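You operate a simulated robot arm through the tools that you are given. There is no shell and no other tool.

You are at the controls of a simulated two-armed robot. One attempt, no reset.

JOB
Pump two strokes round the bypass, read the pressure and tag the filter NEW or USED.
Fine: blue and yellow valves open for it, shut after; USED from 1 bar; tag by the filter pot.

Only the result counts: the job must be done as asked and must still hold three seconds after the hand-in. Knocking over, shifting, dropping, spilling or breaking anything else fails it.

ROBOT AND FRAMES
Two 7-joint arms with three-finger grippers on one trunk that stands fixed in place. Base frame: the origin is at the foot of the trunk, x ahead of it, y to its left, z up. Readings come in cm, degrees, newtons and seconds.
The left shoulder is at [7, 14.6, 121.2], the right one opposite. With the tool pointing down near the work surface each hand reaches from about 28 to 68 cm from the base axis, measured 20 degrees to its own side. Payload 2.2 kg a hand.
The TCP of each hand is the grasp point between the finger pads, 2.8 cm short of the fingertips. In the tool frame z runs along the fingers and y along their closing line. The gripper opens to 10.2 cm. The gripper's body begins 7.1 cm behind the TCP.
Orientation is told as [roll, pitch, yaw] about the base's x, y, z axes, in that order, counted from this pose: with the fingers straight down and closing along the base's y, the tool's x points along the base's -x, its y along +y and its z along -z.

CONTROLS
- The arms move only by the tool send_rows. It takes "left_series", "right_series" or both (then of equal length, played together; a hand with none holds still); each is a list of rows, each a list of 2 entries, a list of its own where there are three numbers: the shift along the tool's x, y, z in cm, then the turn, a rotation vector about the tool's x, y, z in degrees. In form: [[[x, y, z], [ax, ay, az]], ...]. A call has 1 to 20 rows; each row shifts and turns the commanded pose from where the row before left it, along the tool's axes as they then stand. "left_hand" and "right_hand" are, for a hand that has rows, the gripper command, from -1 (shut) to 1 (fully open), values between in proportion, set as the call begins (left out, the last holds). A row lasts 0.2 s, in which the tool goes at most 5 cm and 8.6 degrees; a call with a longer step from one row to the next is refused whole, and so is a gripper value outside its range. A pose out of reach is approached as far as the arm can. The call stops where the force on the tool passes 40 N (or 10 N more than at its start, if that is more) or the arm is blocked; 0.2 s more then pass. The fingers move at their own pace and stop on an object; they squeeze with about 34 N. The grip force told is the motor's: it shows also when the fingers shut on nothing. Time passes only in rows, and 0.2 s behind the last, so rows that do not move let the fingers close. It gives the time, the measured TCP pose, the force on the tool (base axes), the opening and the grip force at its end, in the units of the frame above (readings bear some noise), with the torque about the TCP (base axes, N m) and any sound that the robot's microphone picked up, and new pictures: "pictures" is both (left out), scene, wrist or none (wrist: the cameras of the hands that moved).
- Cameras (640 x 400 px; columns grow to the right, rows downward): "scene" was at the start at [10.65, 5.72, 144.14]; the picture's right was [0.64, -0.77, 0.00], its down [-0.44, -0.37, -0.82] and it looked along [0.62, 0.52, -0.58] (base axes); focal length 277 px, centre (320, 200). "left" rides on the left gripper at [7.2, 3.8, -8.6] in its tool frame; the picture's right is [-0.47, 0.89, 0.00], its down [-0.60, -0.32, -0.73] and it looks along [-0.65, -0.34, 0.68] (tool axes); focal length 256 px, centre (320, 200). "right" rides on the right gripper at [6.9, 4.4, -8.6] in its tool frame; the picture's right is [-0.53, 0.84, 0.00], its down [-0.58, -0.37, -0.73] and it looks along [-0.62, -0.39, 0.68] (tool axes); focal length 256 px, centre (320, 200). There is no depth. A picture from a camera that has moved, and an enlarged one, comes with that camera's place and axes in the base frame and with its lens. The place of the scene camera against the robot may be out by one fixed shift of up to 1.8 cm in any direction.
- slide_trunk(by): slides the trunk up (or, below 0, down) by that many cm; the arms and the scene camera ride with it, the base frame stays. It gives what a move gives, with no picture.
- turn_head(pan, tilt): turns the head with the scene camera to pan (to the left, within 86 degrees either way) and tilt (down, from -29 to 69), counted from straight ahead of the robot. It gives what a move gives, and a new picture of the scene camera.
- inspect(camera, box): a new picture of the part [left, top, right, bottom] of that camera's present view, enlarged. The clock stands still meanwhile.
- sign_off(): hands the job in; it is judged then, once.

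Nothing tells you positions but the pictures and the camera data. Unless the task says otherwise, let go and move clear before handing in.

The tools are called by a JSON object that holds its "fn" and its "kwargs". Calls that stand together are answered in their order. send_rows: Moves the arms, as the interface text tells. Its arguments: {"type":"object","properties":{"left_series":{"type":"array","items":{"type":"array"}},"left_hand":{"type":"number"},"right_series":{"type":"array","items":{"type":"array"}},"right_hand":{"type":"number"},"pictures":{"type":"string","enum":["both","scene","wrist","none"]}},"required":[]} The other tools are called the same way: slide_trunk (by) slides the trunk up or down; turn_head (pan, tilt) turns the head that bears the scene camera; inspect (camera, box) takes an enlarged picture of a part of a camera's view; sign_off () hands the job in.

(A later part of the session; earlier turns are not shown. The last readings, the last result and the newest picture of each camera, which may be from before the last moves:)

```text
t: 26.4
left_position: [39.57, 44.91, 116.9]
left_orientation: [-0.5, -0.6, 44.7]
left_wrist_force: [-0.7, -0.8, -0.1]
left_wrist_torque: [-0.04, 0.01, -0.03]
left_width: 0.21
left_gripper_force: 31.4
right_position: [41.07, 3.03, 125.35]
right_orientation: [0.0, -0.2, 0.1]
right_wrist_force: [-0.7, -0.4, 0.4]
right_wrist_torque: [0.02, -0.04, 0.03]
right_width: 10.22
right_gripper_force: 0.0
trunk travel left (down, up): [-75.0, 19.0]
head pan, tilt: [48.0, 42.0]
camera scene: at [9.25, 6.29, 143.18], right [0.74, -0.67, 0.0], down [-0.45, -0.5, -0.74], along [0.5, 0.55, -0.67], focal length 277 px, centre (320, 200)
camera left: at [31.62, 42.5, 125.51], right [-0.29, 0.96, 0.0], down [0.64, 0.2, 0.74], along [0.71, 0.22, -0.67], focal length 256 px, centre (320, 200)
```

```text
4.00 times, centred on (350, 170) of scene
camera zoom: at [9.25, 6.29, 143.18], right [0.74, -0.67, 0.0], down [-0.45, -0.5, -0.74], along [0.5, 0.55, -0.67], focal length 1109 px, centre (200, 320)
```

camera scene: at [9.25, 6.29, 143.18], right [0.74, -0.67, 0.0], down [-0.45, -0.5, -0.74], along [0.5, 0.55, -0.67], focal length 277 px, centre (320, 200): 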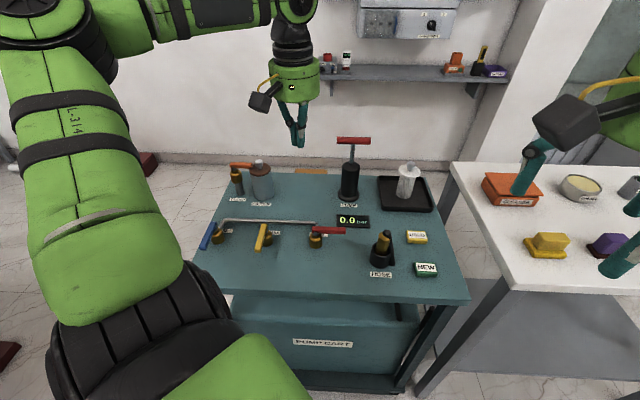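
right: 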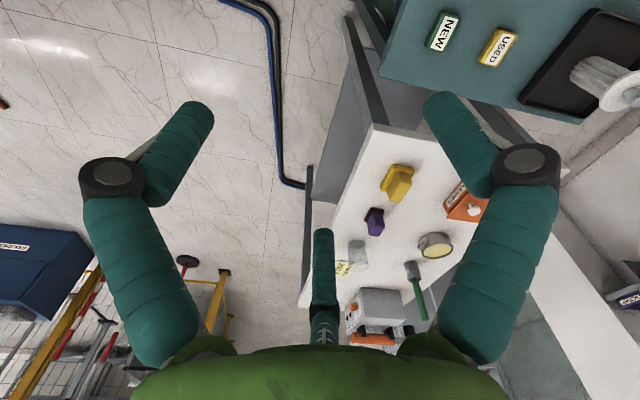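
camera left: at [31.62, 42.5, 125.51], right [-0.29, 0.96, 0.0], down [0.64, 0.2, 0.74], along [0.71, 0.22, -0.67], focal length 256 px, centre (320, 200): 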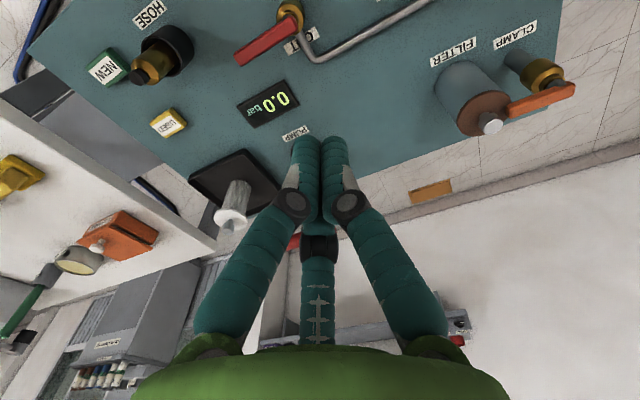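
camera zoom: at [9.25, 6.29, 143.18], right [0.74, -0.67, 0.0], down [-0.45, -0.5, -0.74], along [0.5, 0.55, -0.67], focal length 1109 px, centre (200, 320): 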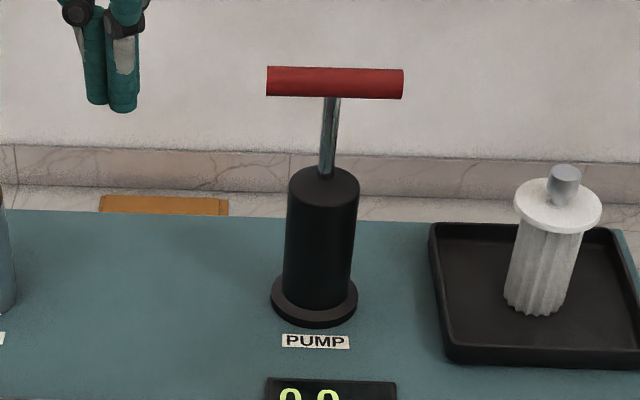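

The blue and yellow levers stand at 90° and the pump handle is about (61,49.3,105.5), with its bar along the valve row. I'll turn the hand to close across the bar and open it.

{"fn": "send_rows", "kwargs": {"left_series": [[[0, 0, 0], [-0.5, 0.6, 8.2]], [[0, 0, 0], [0, 0, 8.2]], [[0, 0, 0], [0, 0, 8.2]], [[0, 0, 0], [0, 0, 8.2]], [[0, 0, 0], [0, 0, 8.2]], [[0, 0, 0], [0, 0, 8.2]], [[0, 0, 0], [0, 0, 8.2]], [[0, 0, 0], [0, 0, 8.2]], [[0, 0, 0], [0, 0, 8.2]], [[0, 0, 0], [0, 0, 8.2]], [[0, 0, 0], [0, 0, 7.8]], [[-3, 3, 0], [0, 0, 0]], [[-3, 3, 0], [0, 0, 0]], [[-3, 3, 0], [0, 0, 0]], [[-3, 3, 0], [0, 0, 0]], [[0, 0, 0], [0, 0, 0]]], "left_hand": 0.2}}

```text
t: 29.8
left_position: [56.77, 44.62, 116.77]
left_orientation: [0.1, 0.2, -45.2]
left_wrist_force: [0.0, 0.3, -0.8]
left_wrist_torque: [0.0, -0.04, 0.02]
left_width: 6.13
left_gripper_force: 0.1
right_position: [41.06, 3.28, 125.23]
right_orientation: [-0.2, -0.1, 0.0]
right_wrist_force: [-0.1, -0.5, 0.2]
right_wrist_torque: [-0.01, -0.04, 0.03]
right_width: 10.19
right_gripper_force: 0.1
trunk travel left (down, up): [-75.0, 19.0]
head pan, tilt: [48.0, 42.0]
camera scene: at [9.36, 6.36, 143.16], right [0.74, -0.67, 0.0], down [-0.45, -0.5, -0.74], along [0.5, 0.55, -0.67], focal length 277 px, centre (320, 200)
camera left: at [54.34, 52.43, 125.59], right [0.96, 0.29, 0.0], down [0.2, -0.65, 0.73], along [0.21, -0.7, -0.68], focal length 256 px, centre (320, 200)
```

scene: 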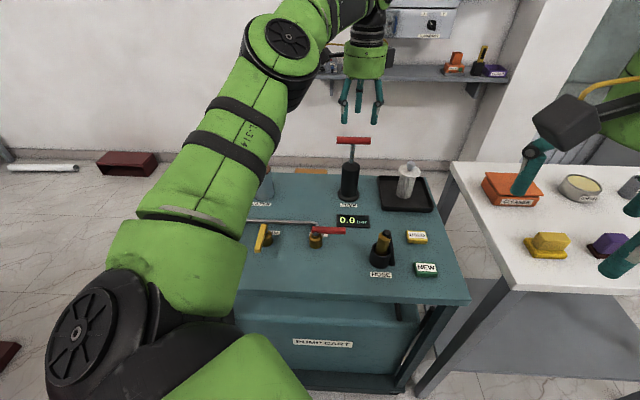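
left: 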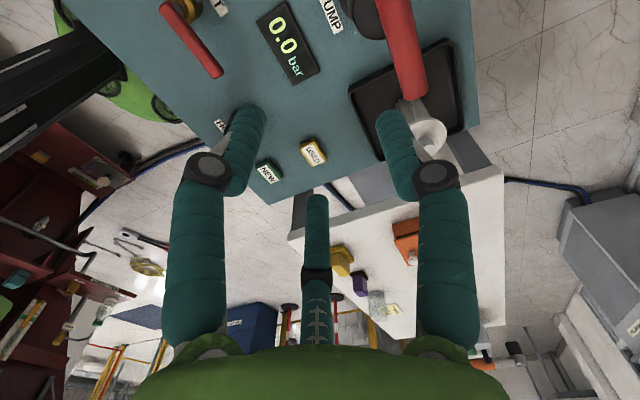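

{"fn": "send_rows", "kwargs": {"left_series": [[[0, 2, 0], [0, 0, 0]], [[0, 2, 0], [0, 0, 0]], [[0, 2.3, 0], [0, 0, 0]], [[0, 0, 0], [0, 0, 0]]]}}

```text
t: 30.8
left_position: [57.3, 45.5, 116.35]
left_orientation: [0.2, 0.2, -45.1]
left_wrist_force: [-0.5, 0.4, 0.8]
left_wrist_torque: [0.03, 0.02, -0.03]
left_width: 6.12
left_gripper_force: 0.0
left hand out of reach, approached as far as the arm can: row 1, 2, 3
right_position: [41.31, 3.19, 125.24]
right_orientation: [0.0, 0.0, 0.0]
right_wrist_force: [-0.4, 0.1, -0.3]
right_wrist_torque: [0.01, 0.01, 0.0]
right_width: 10.18
right_gripper_force: 0.0
trunk travel left (down, up): [-75.0, 19.0]
head pan, tilt: [48.0, 42.0]
camera scene: at [9.52, 6.29, 143.15], right [0.74, -0.67, 0.0], down [-0.45, -0.5, -0.74], along [0.5, 0.55, -0.67], focal length 277 px, centre (320, 200)
camera left: at [54.83, 53.27, 125.02], right [0.96, 0.3, 0.0], down [0.2, -0.66, 0.73], along [0.22, -0.69, -0.69], focal length 256 px, centre (320, 200)
```

scene: 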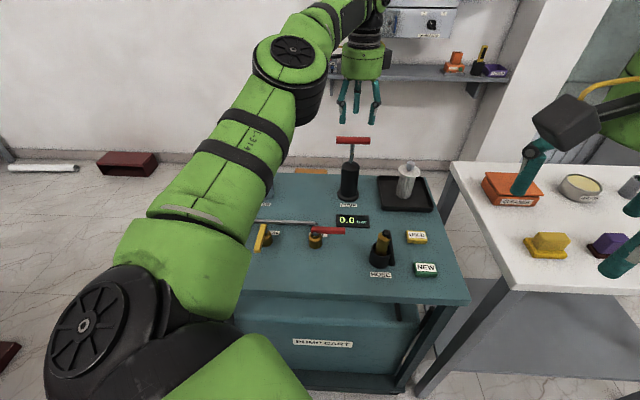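
left: 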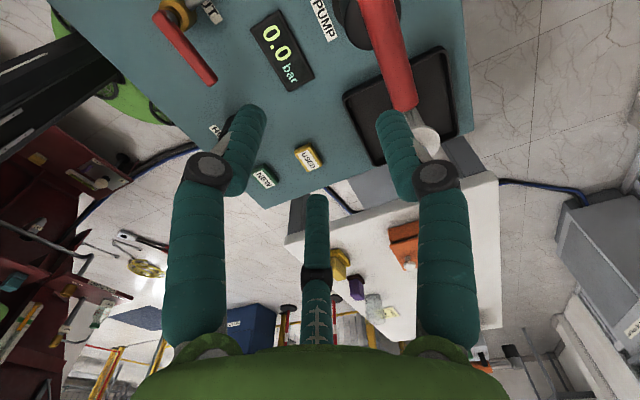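

A vertical tool falls short of the pump, so I'll lean the fingers outward about 25°, which brings the wrist back into reach.

{"fn": "send_rows", "kwargs": {"left_series": [[[0, -2, 0], [-6.25, 0, 0]], [[0, -2, 0], [-6.25, 0, 0]], [[0, 0, 0], [-6.25, 0, 0]], [[0, 0, 0], [-6.25, 0, 0]], [[0, 0, 0], [0, 0, 0]]]}}

```text
t: 32.0
left_position: [54.42, 42.5, 116.01]
left_orientation: [25.2, 0.3, -45.1]
left_wrist_force: [-0.5, 0.1, -0.4]
left_wrist_torque: [0.0, 0.03, -0.02]
left_width: 6.11
left_gripper_force: 0.0
right_position: [41.29, 3.04, 125.25]
right_orientation: [0.1, 0.0, 0.0]
right_wrist_force: [-0.1, -0.6, 0.3]
right_wrist_torque: [0.01, -0.01, 0.0]
right_width: 10.21
right_gripper_force: 0.0
trunk travel left (down, up): [-75.0, 19.0]
head pan, tilt: [48.0, 42.0]
camera scene: at [9.54, 6.22, 143.16], right [0.74, -0.67, 0.0], down [-0.45, -0.5, -0.74], along [0.5, 0.55, -0.67], focal length 277 px, centre (320, 200)
camera left: at [49.22, 47.55, 125.58], right [0.9, 0.24, 0.37], down [0.0, -0.85, 0.52], along [0.44, -0.47, -0.77], focal length 256 px, centre (320, 200)
```

scene: 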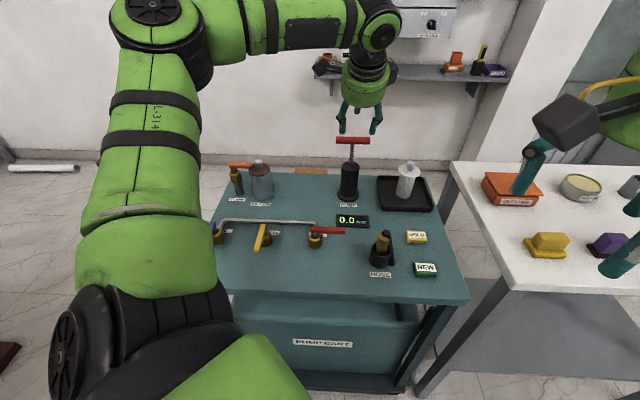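
left: 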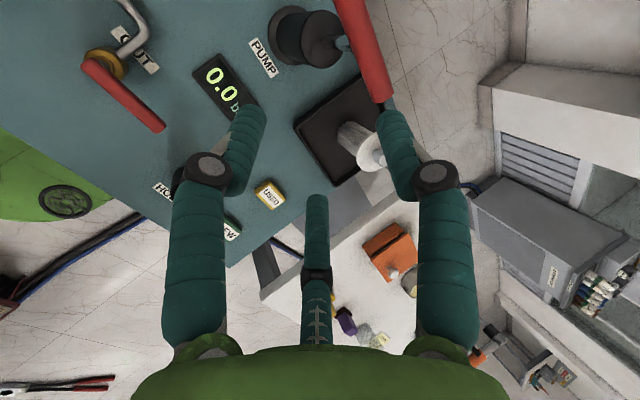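

{"fn": "send_rows", "kwargs": {"left_series": [[[1.1, 1.4, 1.2], [0, 0, 0]], [[1.1, 1.4, 1.2], [0, 0, 0]], [[1.2, 1.4, 1.2], [0, 0, 0]], [[0, 0, 1.2], [0, 0, 0]], [[0, 0, 0], [0, 0, 0]]]}}

```text
t: 33.2
left_position: [56.21, 49.15, 113.51]
left_orientation: [25.1, 0.3, -45.0]
left_wrist_force: [-0.6, 0.5, 0.1]
left_wrist_torque: [0.01, 0.0, -0.02]
left_width: 6.1
left_gripper_force: 0.1
right_position: [41.2, 3.16, 125.32]
right_orientation: [0.1, 0.0, 0.1]
right_wrist_force: [0.5, 0.2, -0.2]
right_wrist_torque: [0.0, -0.02, 0.02]
right_width: 10.21
right_gripper_force: 0.1
trunk travel left (down, up): [-75.0, 19.0]
head pan, tilt: [48.0, 42.0]
camera scene: at [9.5, 6.26, 143.16], right [0.74, -0.67, 0.0], down [-0.45, -0.5, -0.74], along [0.5, 0.55, -0.67], focal length 277 px, centre (320, 200)
camera left: at [50.97, 54.21, 123.05], right [0.9, 0.24, 0.37], down [0.01, -0.85, 0.52], along [0.44, -0.47, -0.77], focal length 256 px, centre (320, 200)
```

scene: 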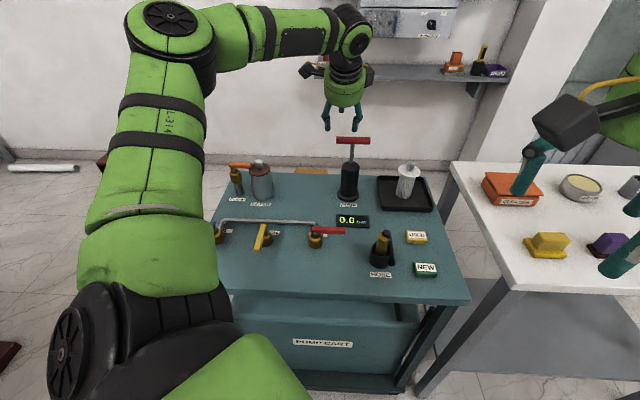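
left: 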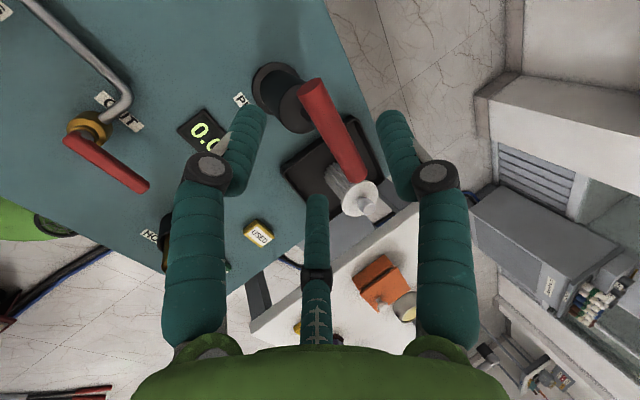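

The bar is lined up between the fingers. I'll advance along the tool axis and grip it.

{"fn": "send_rows", "kwargs": {"left_series": [[[0, 0, 2], [0, 0, 0]], [[0, 0, 2], [0, 0, 0]], [[0, 0, 1.5], [0, 0, 0]], [[0, 0, 1], [0, 0, 0]], [[0, 0, 0], [0, 0, 0]]]}}

{"fn": "inspect", "kwargs": {"camera": "scene", "box": [290, 80, 410, 220]}}

```text
t: 34.4
left_position: [57.97, 51.09, 107.59]
left_orientation: [25.1, 0.3, -45.1]
left_wrist_force: [-4.3, -2.5, -0.7]
left_wrist_torque: [-0.12, 0.1, -0.1]
left_width: 6.27
left_gripper_force: 0.9
right_position: [41.12, 3.04, 125.37]
right_orientation: [0.2, 0.0, 0.0]
right_wrist_force: [-0.4, 1.1, -0.3]
right_wrist_torque: [0.0, -0.02, 0.01]
right_width: 10.17
right_gripper_force: 0.0
trunk travel left (down, up): [-75.0, 19.0]
head pan, tilt: [48.0, 42.0]
camera scene: at [9.43, 6.23, 143.16], right [0.74, -0.67, 0.0], down [-0.45, -0.5, -0.74], along [0.5, 0.55, -0.67], focal length 277 px, centre (320, 200)
camera left: at [52.79, 56.08, 117.19], right [0.9, 0.24, 0.37], down [0.01, -0.85, 0.52], along [0.44, -0.47, -0.77], focal length 256 px, centre (320, 200)
```

scene: 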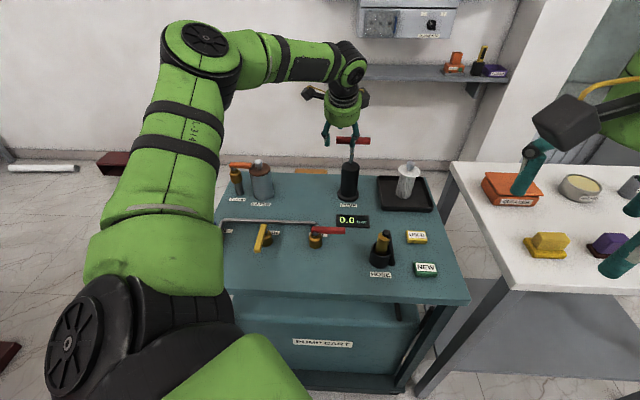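
left: 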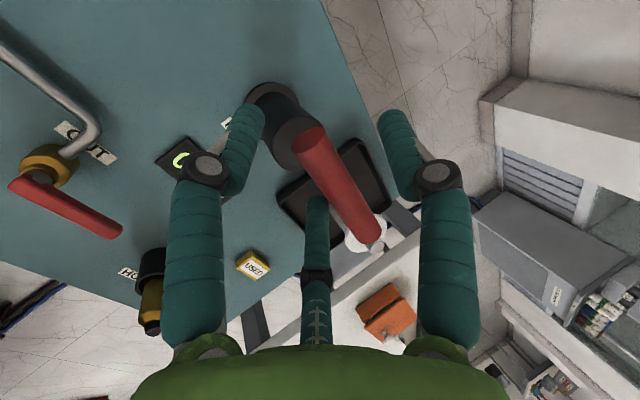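

```text
2.86 times, centred on (350, 150) of scene
camera zoom: at [9.43, 6.23, 143.16], right [0.74, -0.67, 0.0], down [-0.45, -0.5, -0.74], along [0.5, 0.55, -0.67], focal length 792 px, centre (234, 343)
```

zoom: 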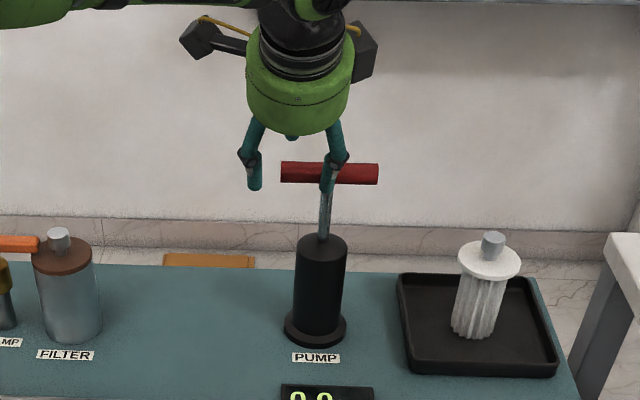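

There is a light touch already, and the gripper looks different from a plain two-finger one; I'll look closer before closing.

{"fn": "inspect", "kwargs": {"camera": "scene", "box": [310, 80, 380, 190]}}

{"fn": "inspect", "kwargs": {"camera": "left", "box": [160, 60, 480, 340]}}

{"fn": "inspect", "kwargs": {"camera": "right", "box": [60, 60, 580, 400]}}

```text
3.64 times, centred on (345, 135) of scene
camera zoom: at [9.43, 6.23, 143.16], right [0.74, -0.67, 0.0], down [-0.45, -0.5, -0.74], along [0.5, 0.55, -0.67], focal length 1008 px, centre (229, 436)
```

zoom: 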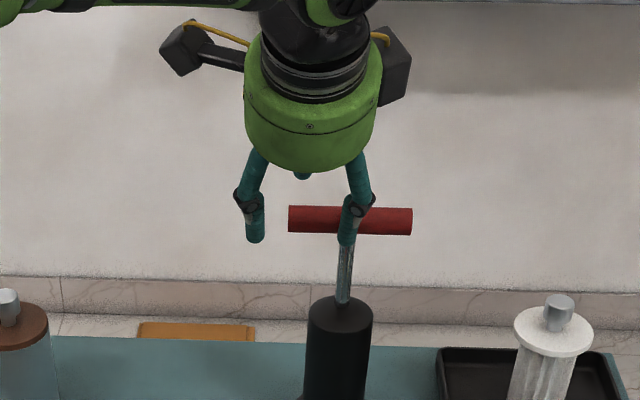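

```text
1.43 times, centred on (320, 200) of left
camera zoom: at [52.79, 56.08, 117.19], right [0.9, 0.24, 0.37], down [0.01, -0.85, 0.52], along [0.44, -0.47, -0.77], focal length 366 px, centre (320, 200)
```

zoom: 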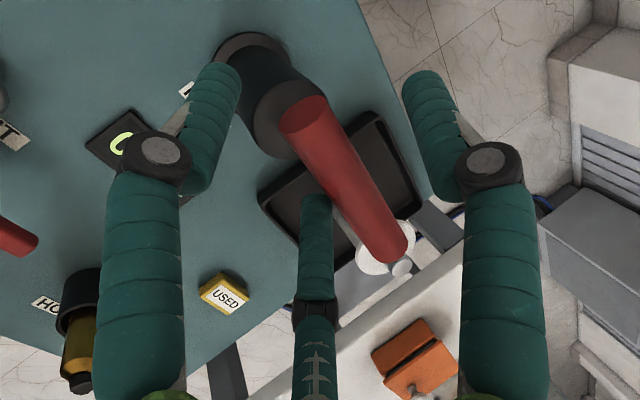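

```text
1.18 times, centred on (320, 230) of right
camera zoom: at [34.19, 7.34, 133.88], right [0.53, 0.85, 0.0], down [0.58, -0.36, 0.73], along [0.62, -0.39, -0.68], focal length 301 px, centre (320, 165)
```

zoom: 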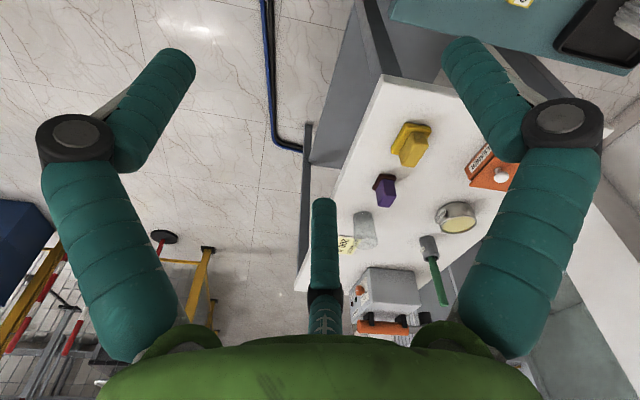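

The gripper really has three fingers (one on the far side, two on the near side), so I should hold the bar at its middle. I'll back off, shift to the bar centre and lean a bit less.

{"fn": "send_rows", "kwargs": {"left_series": [[[0, 0, -1.5], [0, 0, 0]], [[0, 0, -1.5], [0, 0, 0]], [[0, 0, -1.5], [0, 0, 0]], [[-1.2, 0, 0], [5, 0, 0]], [[-1.2, 0, 0], [0, 0, 0]], [[-1.04, 0, 0], [0, 0, 0]], [[0, 0, 0], [0, 0, 0]]]}}

{"fn": "inspect", "kwargs": {"camera": "scene", "box": [310, 80, 380, 190]}}

```text
t: 36.0
left_position: [59.15, 47.24, 111.8]
left_orientation: [20.1, 0.2, -45.1]
left_wrist_force: [-0.2, 0.8, -1.0]
left_wrist_torque: [0.0, -0.02, -0.01]
left_width: 6.12
left_gripper_force: 0.1
right_position: [41.29, 3.11, 125.36]
right_orientation: [0.0, 0.0, 0.0]
right_wrist_force: [-0.3, 0.5, 0.9]
right_wrist_torque: [-0.01, 0.03, 0.01]
right_width: 10.2
right_gripper_force: 0.1
trunk travel left (down, up): [-75.0, 19.0]
head pan, tilt: [48.0, 42.0]
camera scene: at [9.53, 6.31, 143.15], right [0.74, -0.67, 0.0], down [-0.45, -0.5, -0.74], along [0.5, 0.55, -0.67], focal length 277 px, centre (320, 200)
camera left: at [54.51, 52.84, 121.22], right [0.92, 0.26, 0.3], down [0.04, -0.82, 0.58], along [0.39, -0.52, -0.76], focal length 256 px, centre (320, 200)
```

scene: 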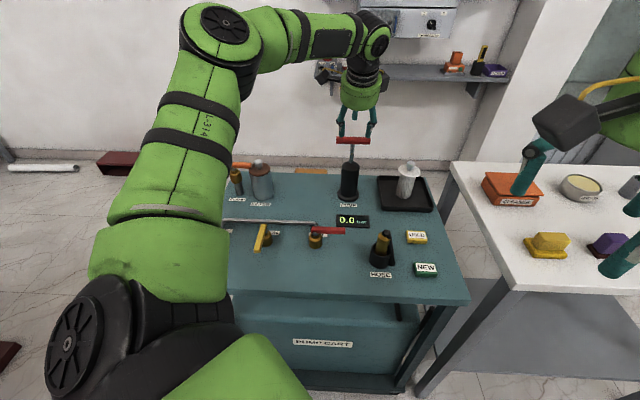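
left: 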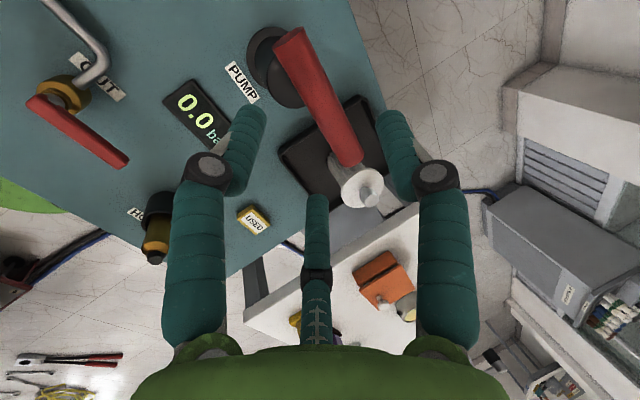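

```text
3.64 times, centred on (345, 135) of scene
camera zoom: at [9.53, 6.31, 143.15], right [0.74, -0.67, 0.0], down [-0.45, -0.5, -0.74], along [0.5, 0.55, -0.67], focal length 1008 px, centre (229, 436)
```

zoom: 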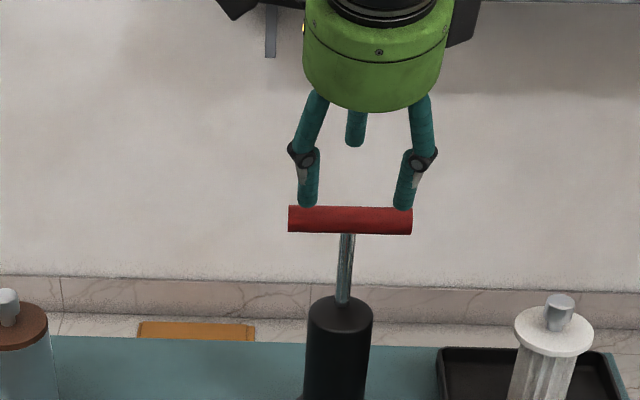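

Fingers now straddle the bar symmetrically. I'll advance onto the bar and close.

{"fn": "send_rows", "kwargs": {"left_series": [[[0.15, -0.35, 1.5], [0, 0, 0]], [[0, 0, 1.5], [0, 0, 0]], [[0, 0, 1.2], [0, 0, 0]], [[0, 0, 0.9], [0, 0, 0]], [[0, 0, 0], [0, 0, 0]]]}}

{"fn": "inspect", "kwargs": {"camera": "scene", "box": [310, 80, 380, 190]}}

```text
t: 37.2
left_position: [60.17, 48.48, 106.89]
left_orientation: [20.1, 0.3, -45.1]
left_wrist_force: [0.0, 0.3, 0.4]
left_wrist_torque: [-0.04, 0.03, 0.02]
left_width: 6.12
left_gripper_force: 0.1
right_position: [41.22, 2.98, 125.35]
right_orientation: [0.0, 0.0, 0.1]
right_wrist_force: [-0.1, -0.1, -0.4]
right_wrist_torque: [-0.03, 0.0, -0.01]
right_width: 10.22
right_gripper_force: 0.1
trunk travel left (down, up): [-75.0, 19.0]
head pan, tilt: [48.0, 42.0]
camera scene: at [9.49, 6.29, 143.16], right [0.74, -0.67, 0.0], down [-0.45, -0.5, -0.74], along [0.5, 0.55, -0.67], focal length 277 px, centre (320, 200)
camera left: at [55.42, 53.99, 116.35], right [0.92, 0.26, 0.3], down [0.04, -0.82, 0.57], along [0.39, -0.52, -0.76], focal length 256 px, centre (320, 200)
```

scene: 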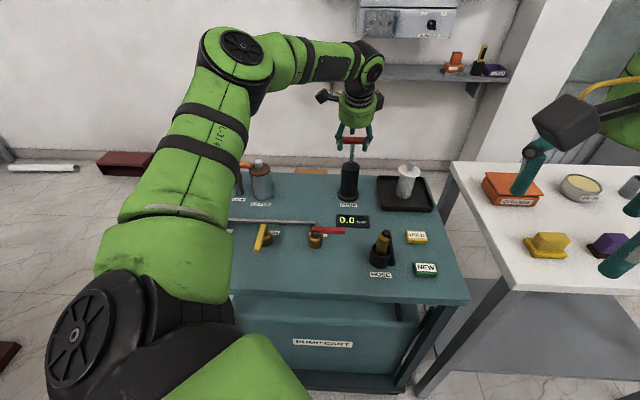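
left: 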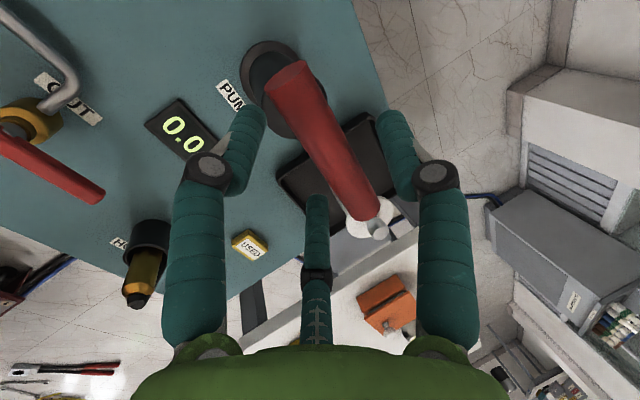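

```text
3.64 times, centred on (345, 135) of scene
camera zoom: at [9.49, 6.29, 143.16], right [0.74, -0.67, 0.0], down [-0.45, -0.5, -0.74], along [0.5, 0.55, -0.67], focal length 1008 px, centre (229, 436)
```

zoom: 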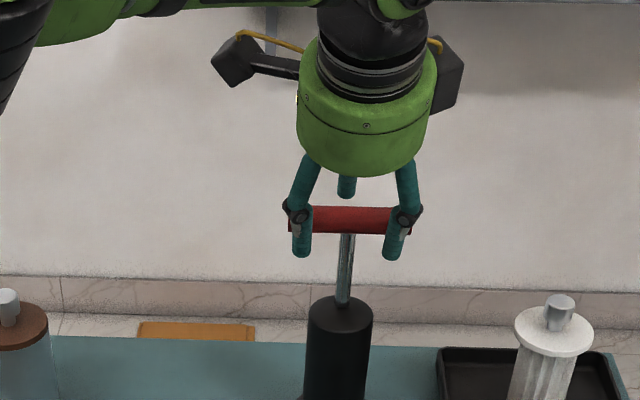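

{"fn": "send_rows", "kwargs": {"left_series": [[[0, 0, 0], [0, 0, 0]], [[0, 0, 0], [0, 0, 0]], [[0, 0, 0], [0, 0, 0]]], "left_hand": -1}}

{"fn": "inspect", "kwargs": {"camera": "scene", "box": [310, 80, 380, 190]}}

```text
t: 38.0
left_position: [60.15, 48.54, 106.77]
left_orientation: [20.1, 0.2, -45.2]
left_wrist_force: [3.6, 2.7, 1.3]
left_wrist_torque: [-0.04, -0.28, 0.11]
left_width: 2.97
left_gripper_force: 45.0
right_position: [41.21, 3.08, 125.38]
right_orientation: [0.0, 0.0, -0.1]
right_wrist_force: [-0.1, -0.7, 0.1]
right_wrist_torque: [0.01, 0.0, 0.0]
right_width: 10.2
right_gripper_force: 0.1
trunk travel left (down, up): [-75.0, 19.0]
head pan, tilt: [48.0, 42.0]
camera scene: at [9.56, 6.36, 143.15], right [0.74, -0.67, 0.0], down [-0.45, -0.5, -0.74], along [0.5, 0.55, -0.67], focal length 277 px, centre (320, 200)
camera left: at [55.47, 54.06, 116.32], right [0.92, 0.26, 0.3], down [0.04, -0.82, 0.58], along [0.4, -0.52, -0.76], focal length 256 px, centre (320, 200)
```

scene: 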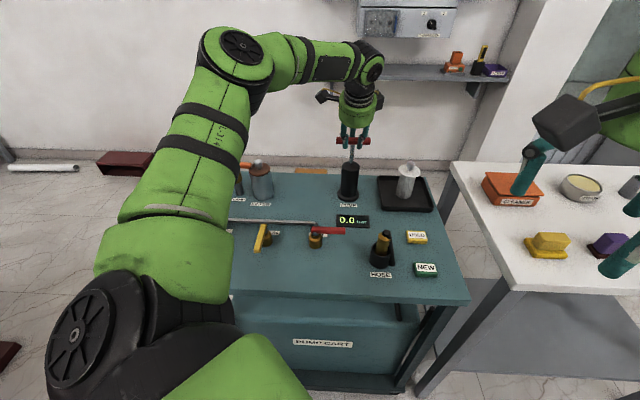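
left: 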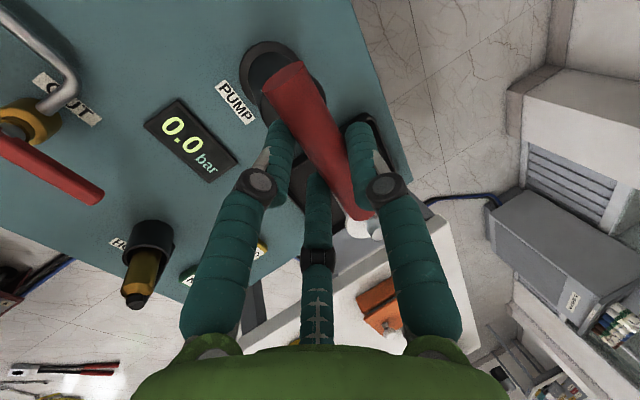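

```text
3.64 times, centred on (345, 135) of scene
camera zoom: at [9.56, 6.36, 143.15], right [0.74, -0.67, 0.0], down [-0.45, -0.5, -0.74], along [0.5, 0.55, -0.67], focal length 1008 px, centre (229, 436)
```

zoom: 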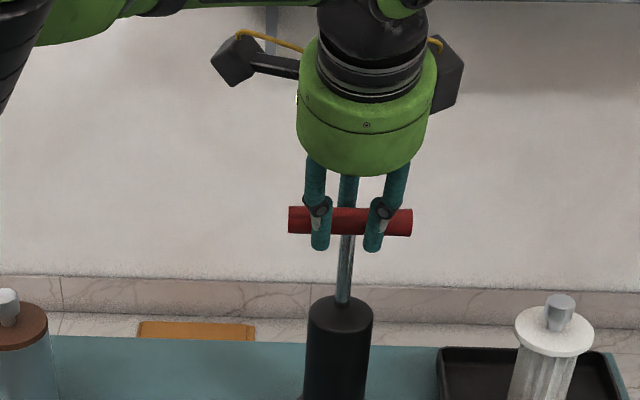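

A firm three-point grip. I'll start the first stroke straight down.

{"fn": "send_rows", "kwargs": {"left_series": [[[0, -0.205, 0.564], [0, 0, 0]], [[0, -0.205, 0.564], [0, 0, 0]], [[0, -0.205, 0.564], [0, 0, 0]], [[0, -0.205, 0.564], [0, 0, 0]], [[0, -0.205, 0.564], [0, 0, 0]]]}}

{"fn": "inspect", "kwargs": {"camera": "scene", "box": [310, 80, 380, 190]}}

```text
t: 39.2
left_position: [60.15, 48.61, 103.92]
left_orientation: [20.1, 0.2, -45.1]
left_wrist_force: [7.4, 5.9, 7.2]
left_wrist_torque: [0.24, -0.12, 0.3]
left_width: 2.92
left_gripper_force: 45.3
right_position: [41.31, 3.21, 125.24]
right_orientation: [0.0, -0.1, 0.0]
right_wrist_force: [-0.3, -0.5, -0.7]
right_wrist_torque: [-0.01, 0.0, -0.02]
right_width: 10.21
right_gripper_force: 0.0
trunk travel left (down, up): [-75.0, 19.0]
head pan, tilt: [48.0, 42.0]
camera scene: at [9.59, 6.38, 143.15], right [0.74, -0.67, 0.0], down [-0.45, -0.5, -0.74], along [0.5, 0.55, -0.67], focal length 277 px, centre (320, 200)
camera left: at [55.47, 54.06, 113.34], right [0.92, 0.26, 0.3], down [0.04, -0.82, 0.57], along [0.4, -0.52, -0.76], focal length 256 px, centre (320, 200)
```

scene: 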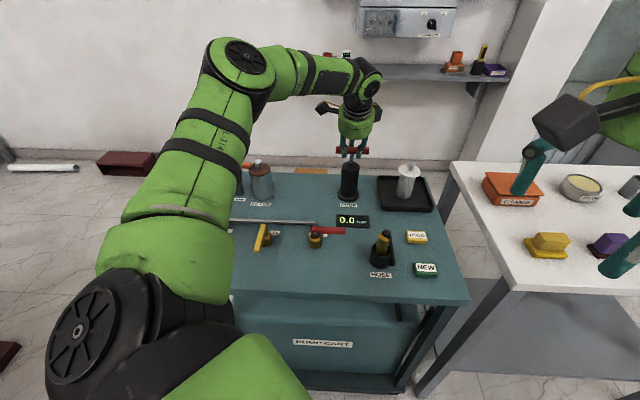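
left: 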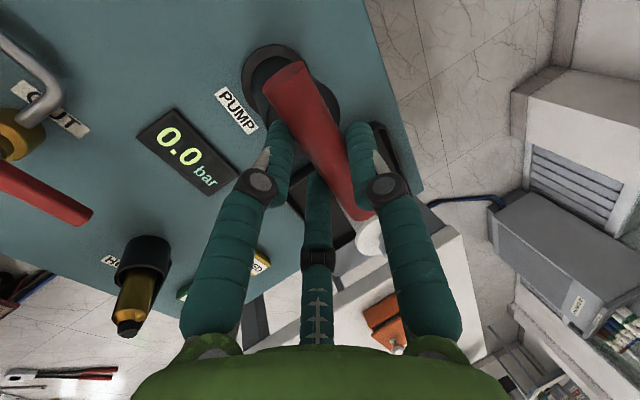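

```text
3.64 times, centred on (345, 135) of scene
camera zoom: at [9.59, 6.38, 143.15], right [0.74, -0.67, 0.0], down [-0.45, -0.5, -0.74], along [0.5, 0.55, -0.67], focal length 1008 px, centre (229, 436)
```

zoom: 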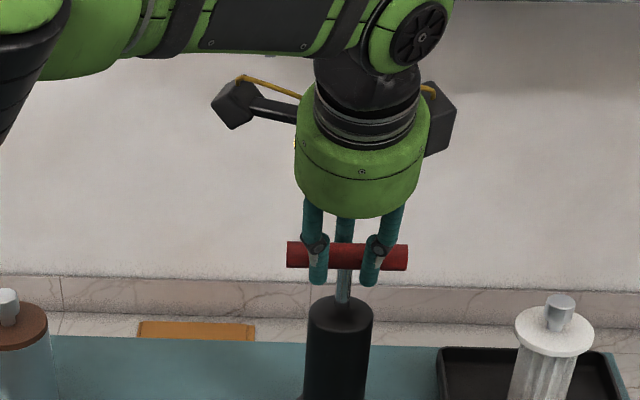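

{"fn": "send_rows", "kwargs": {"left_series": [[[0, -0.1, 0.564], [0, 0, 0]], [[0, -0.1, 0.564], [0, 0, 0]], [[0, -0.17, 0.47], [0, 0, 0]], [[0, -0.17, 0.47], [0, 0, 0]], [[0, 0, 0], [0, 0, 0]]]}}

{"fn": "inspect", "kwargs": {"camera": "scene", "box": [310, 120, 390, 240]}}

```text
t: 40.4
left_position: [60.2, 48.42, 101.94]
left_orientation: [20.1, 0.2, -45.1]
left_wrist_force: [1.9, 0.2, 10.9]
left_wrist_torque: [-0.01, -0.17, 0.25]
left_width: 2.99
left_gripper_force: 45.0
right_position: [41.06, 2.96, 125.24]
right_orientation: [0.1, -0.1, 0.0]
right_wrist_force: [0.4, 0.2, -0.7]
right_wrist_torque: [0.01, 0.02, -0.01]
right_width: 10.18
right_gripper_force: 0.0
trunk travel left (down, up): [-75.0, 19.0]
head pan, tilt: [48.0, 42.0]
camera scene: at [9.34, 6.13, 143.18], right [0.74, -0.67, 0.0], down [-0.45, -0.5, -0.74], along [0.5, 0.55, -0.67], focal length 277 px, centre (320, 200)
camera left: at [55.46, 54.05, 111.43], right [0.92, 0.26, 0.3], down [0.04, -0.82, 0.57], along [0.4, -0.52, -0.76], focal length 256 px, centre (320, 200)
```

scene: 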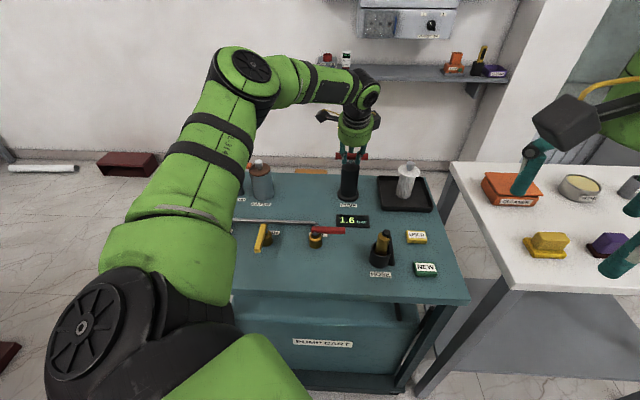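
left: 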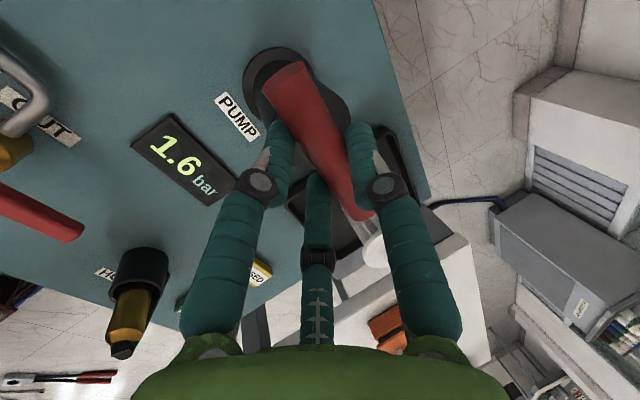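

```text
3.33 times, centred on (350, 180) of scene
camera zoom: at [9.34, 6.13, 143.18], right [0.74, -0.67, 0.0], down [-0.45, -0.5, -0.74], along [0.5, 0.55, -0.67], focal length 924 px, centre (220, 267)
```

zoom: 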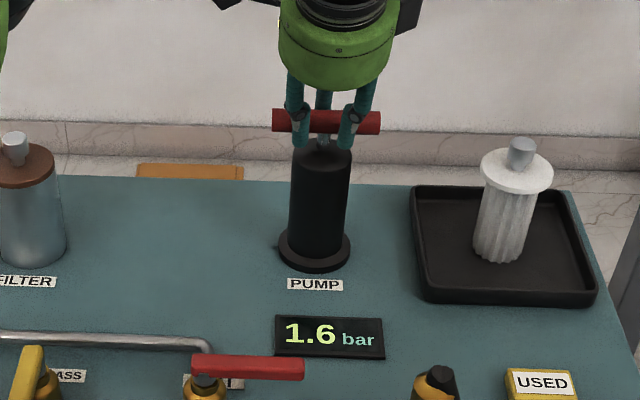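

The first stroke registered: display reads 1.6 bar. I'll pull the handle back up to the start height.

{"fn": "send_rows", "kwargs": {"left_series": [[[0, 0.17, -0.47], [0, 0, 0]], [[0, 0.17, -0.47], [0, 0, 0]], [[0, 0.1, -0.564], [0, 0, 0]], [[0, 0.1, -0.564], [0, 0, 0]], [[0, 0.205, -0.564], [0, 0, 0]], [[0, 0.205, -0.564], [0, 0, 0]], [[0, 0.205, -0.564], [0, 0, 0]], [[0, 0.205, -0.564], [0, 0, 0]], [[0, 0.205, -0.564], [0, 0, 0]], [[0, 0, 0], [0, 0, 0]]]}}

{"fn": "inspect", "kwargs": {"camera": "scene", "box": [310, 100, 390, 240]}}

```text
t: 42.6
left_position: [60.26, 48.47, 106.7]
left_orientation: [20.0, 0.4, -45.2]
left_wrist_force: [3.2, -1.5, 0.6]
left_wrist_torque: [-0.32, -0.2, 0.24]
left_width: 2.95
left_gripper_force: 45.3
right_position: [41.28, 3.02, 125.22]
right_orientation: [0.1, 0.0, 0.0]
right_wrist_force: [-0.1, 0.7, -0.1]
right_wrist_torque: [0.03, 0.01, 0.03]
right_width: 10.21
right_gripper_force: 0.0
trunk travel left (down, up): [-75.0, 19.0]
head pan, tilt: [48.0, 42.0]
camera scene: at [9.56, 6.23, 143.15], right [0.74, -0.67, 0.0], down [-0.45, -0.5, -0.74], along [0.5, 0.55, -0.67], focal length 277 px, centre (320, 200)
camera left: at [55.51, 54.06, 116.33], right [0.92, 0.26, 0.3], down [0.04, -0.82, 0.57], along [0.39, -0.52, -0.76], focal length 256 px, centre (320, 200)
```

scene: 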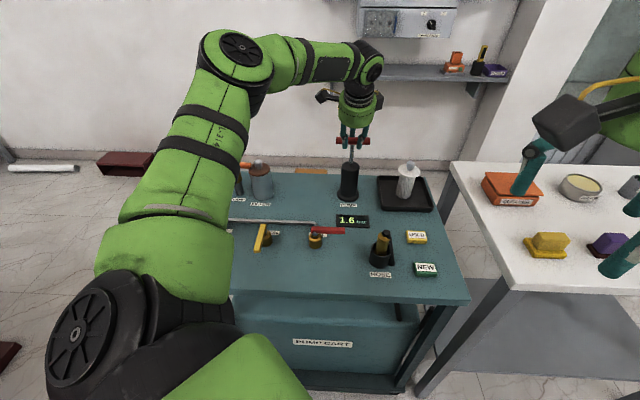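
left: 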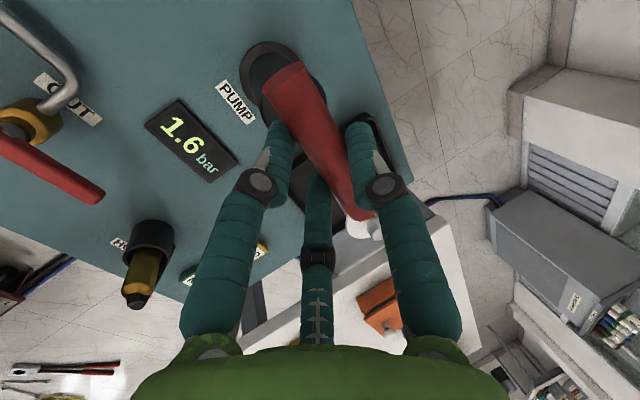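

```text
2.86 times, centred on (350, 170) of scene
camera zoom: at [9.56, 6.23, 143.15], right [0.74, -0.67, 0.0], down [-0.45, -0.5, -0.74], along [0.5, 0.55, -0.67], focal length 792 px, centre (234, 286)
```

zoom: 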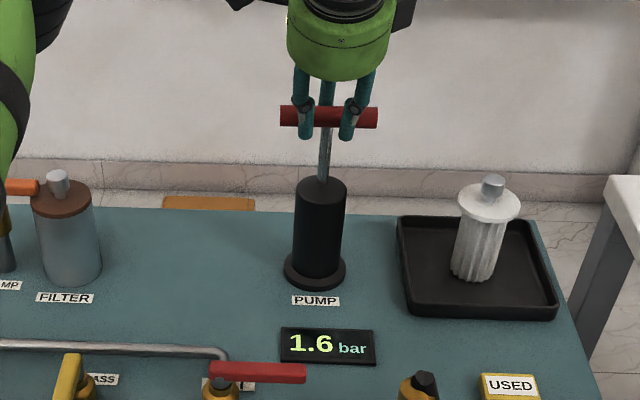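

Handle is back up; now the second stroke by the same path.

{"fn": "send_rows", "kwargs": {"left_series": [[[0, -0.205, 0.564], [0, 0, 0]], [[0, -0.205, 0.564], [0, 0, 0]], [[0, -0.205, 0.564], [0, 0, 0]], [[0, -0.205, 0.564], [0, 0, 0]], [[0, -0.205, 0.564], [0, 0, 0]], [[0, -0.1, 0.564], [0, 0, 0]], [[0, -0.1, 0.564], [0, 0, 0]], [[0, -0.17, 0.47], [0, 0, 0]], [[0, -0.17, 0.47], [0, 0, 0]], [[0, 0, 0], [0, 0, 0]], [[0, 0, 0], [0, 0, 0]]]}}

{"fn": "inspect", "kwargs": {"camera": "scene", "box": [310, 100, 390, 240]}}

```text
t: 45.0
left_position: [60.14, 48.54, 101.85]
left_orientation: [20.3, 0.2, -45.1]
left_wrist_force: [4.0, -1.7, 13.2]
left_wrist_torque: [0.21, -0.07, 0.31]
left_width: 2.95
left_gripper_force: 45.0
right_position: [41.17, 2.91, 125.39]
right_orientation: [0.1, -0.2, 0.2]
right_wrist_force: [0.0, 0.3, 0.8]
right_wrist_torque: [0.01, 0.0, 0.0]
right_width: 10.2
right_gripper_force: 0.0
trunk travel left (down, up): [-75.0, 19.0]
head pan, tilt: [48.0, 42.0]
camera scene: at [9.39, 6.04, 143.18], right [0.74, -0.67, 0.0], down [-0.45, -0.5, -0.74], along [0.5, 0.55, -0.67], focal length 277 px, centre (320, 200)
camera left: at [55.45, 54.05, 111.41], right [0.92, 0.26, 0.31], down [0.04, -0.82, 0.57], along [0.4, -0.51, -0.76], focal length 256 px, centre (320, 200)
```

scene: 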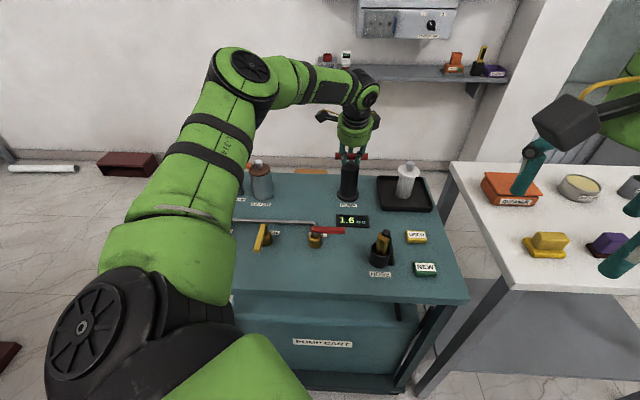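
left: 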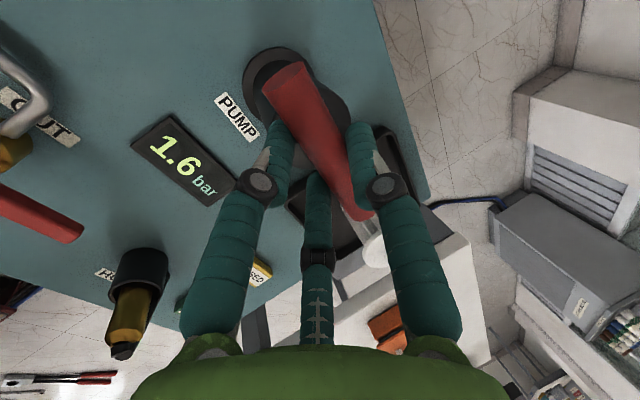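

```text
2.86 times, centred on (350, 170) of scene
camera zoom: at [9.39, 6.04, 143.18], right [0.74, -0.67, 0.0], down [-0.45, -0.5, -0.74], along [0.5, 0.55, -0.67], focal length 792 px, centre (234, 286)
```

zoom: 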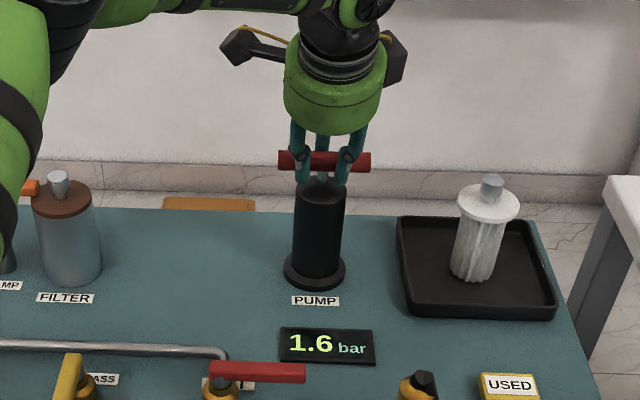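

{"fn": "send_rows", "kwargs": {"left_series": [[[0, -0.1, 0.28], [0, 0, 0]], [[0, -0.1, 0.28], [0, 0, 0]], [[0, 0, 0], [0, 0, 0]]]}}

```text
t: 45.8
left_position: [60.1, 48.45, 101.79]
left_orientation: [20.9, 0.0, -45.2]
left_wrist_force: [8.7, 4.7, 32.0]
left_wrist_torque: [1.12, 0.35, 0.44]
left_width: 2.95
left_gripper_force: 44.7
right_position: [40.96, 2.84, 125.42]
right_orientation: [0.3, -0.2, 0.0]
right_wrist_force: [0.4, 0.3, -0.3]
right_wrist_torque: [-0.01, 0.02, 0.02]
right_width: 10.23
right_gripper_force: 0.1
trunk travel left (down, up): [-75.0, 19.0]
head pan, tilt: [48.0, 42.0]
camera scene: at [9.15, 5.89, 143.22], right [0.74, -0.67, 0.0], down [-0.45, -0.5, -0.75], along [0.5, 0.55, -0.67], focal length 277 px, centre (320, 200)
camera left: at [55.35, 54.0, 111.33], right [0.91, 0.26, 0.31], down [0.03, -0.82, 0.57], along [0.4, -0.51, -0.76], focal length 256 px, centre (320, 200)
```

scene: 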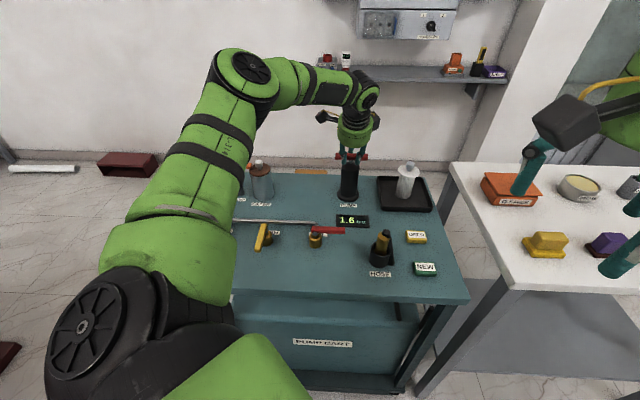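
left: 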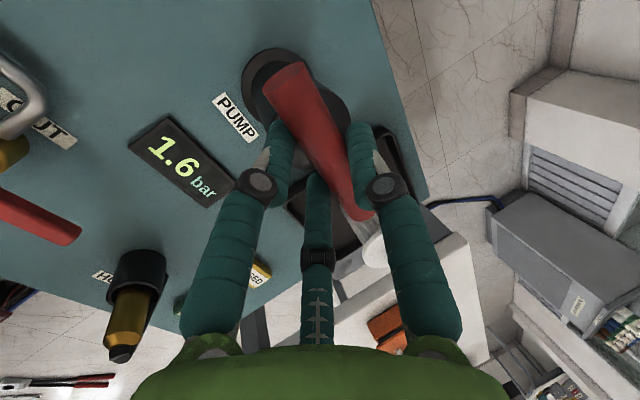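

The handle is at its bottom stop, so two full strokes are done with 1.6 bar shown, i.e. USED. I'll raise the handle back to its start, release it and retreat.

{"fn": "send_rows", "kwargs": {"left_series": [[[0, 0.2, -0.56], [0, 0, 0]], [[0, 0.17, -0.47], [0, 0, 0]], [[0, 0.17, -0.47], [0, 0, 0]], [[0, 0.1, -0.564], [0, 0, 0]], [[0, 0.1, -0.564], [0, 0, 0]], [[0, 0.205, -0.564], [0, 0, 0]], [[0, 0.205, -0.564], [0, 0, 0]], [[0, 0.205, -0.564], [0, 0, 0]], [[0, 0.205, -0.564], [0, 0, 0]], [[0, 0.205, -0.564], [0, 0, 0]], [[0, 0, 0], [0, 0, 0]]]}}

{"fn": "send_rows", "kwargs": {"left_series": [[[0, 0, 0], [0, 0, 0]], [[0, 0, 0], [0, 0, 0]], [[0, 0, 0], [0, 0, 0]]], "left_hand": 0.2}}

{"fn": "inspect", "kwargs": {"camera": "scene", "box": [310, 100, 390, 240]}}

```text
t: 48.2
left_position: [60.24, 48.44, 106.7]
left_orientation: [20.0, 0.5, -45.1]
left_wrist_force: [5.8, -0.2, 1.5]
left_wrist_torque: [-0.38, -0.42, 0.11]
left_width: 2.97
left_gripper_force: 45.2
right_position: [41.3, 3.11, 125.18]
right_orientation: [0.0, 0.0, 0.1]
right_wrist_force: [0.3, -0.6, 0.6]
right_wrist_torque: [-0.02, 0.01, 0.02]
right_width: 10.21
right_gripper_force: 0.0
trunk travel left (down, up): [-75.0, 19.0]
head pan, tilt: [48.0, 42.0]
camera scene: at [9.63, 6.3, 143.14], right [0.74, -0.67, 0.0], down [-0.45, -0.5, -0.74], along [0.5, 0.55, -0.67], focal length 277 px, centre (320, 200)
camera left: at [55.51, 54.07, 116.24], right [0.92, 0.26, 0.3], down [0.04, -0.82, 0.57], along [0.39, -0.52, -0.76], focal length 256 px, centre (320, 200)
```

scene: 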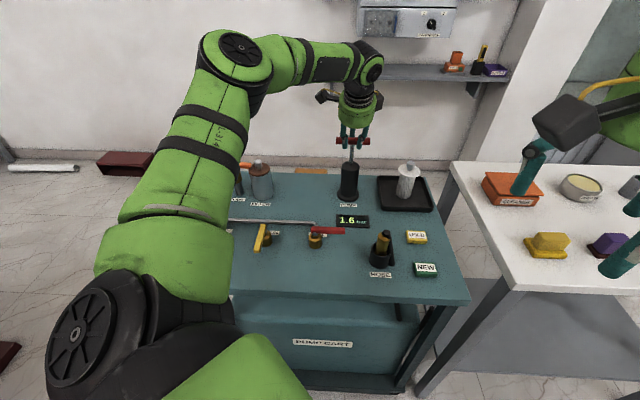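
left: 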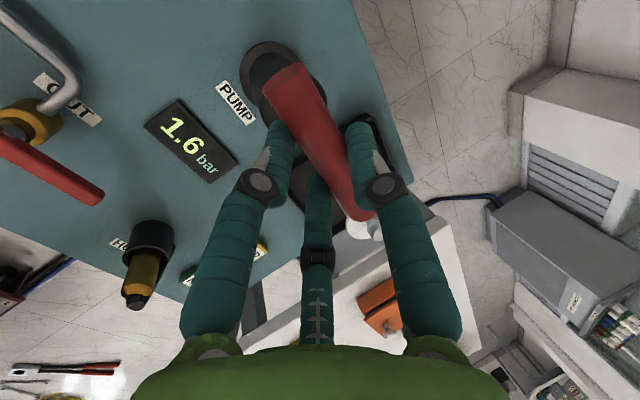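

```text
t: 49.0
left_position: [60.08, 48.42, 106.87]
left_orientation: [20.1, 0.3, -45.1]
left_wrist_force: [0.2, -0.5, -1.3]
left_wrist_torque: [-0.02, -0.02, -0.02]
left_width: 6.12
left_gripper_force: 0.1
right_position: [41.14, 3.12, 125.32]
right_orientation: [0.1, 0.0, 0.1]
right_wrist_force: [0.0, -0.8, 0.2]
right_wrist_torque: [0.02, 0.02, 0.01]
right_width: 10.21
right_gripper_force: 0.0
trunk travel left (down, up): [-75.0, 19.0]
head pan, tilt: [48.0, 42.0]
camera scene: at [9.48, 6.3, 143.16], right [0.74, -0.67, 0.0], down [-0.45, -0.5, -0.74], along [0.5, 0.55, -0.67], focal length 277 px, centre (320, 200)
camera left: at [55.4, 54.07, 116.31], right [0.92, 0.26, 0.3], down [0.04, -0.82, 0.57], along [0.39, -0.52, -0.76], focal length 256 px, centre (320, 200)
```

scene: 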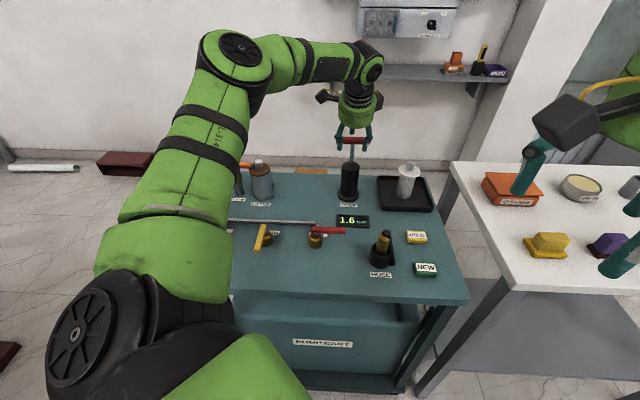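
left: 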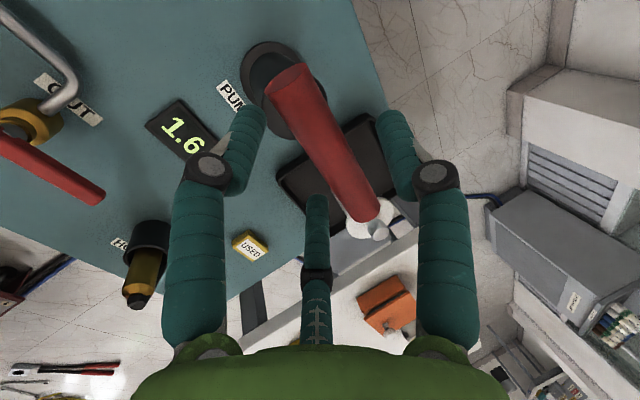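

```text
2.86 times, centred on (350, 170) of scene
camera zoom: at [9.48, 6.3, 143.16], right [0.74, -0.67, 0.0], down [-0.45, -0.5, -0.74], along [0.5, 0.55, -0.67], focal length 792 px, centre (234, 286)
```

zoom: 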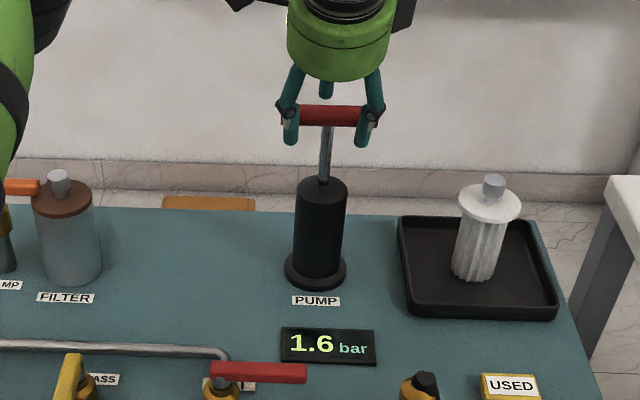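

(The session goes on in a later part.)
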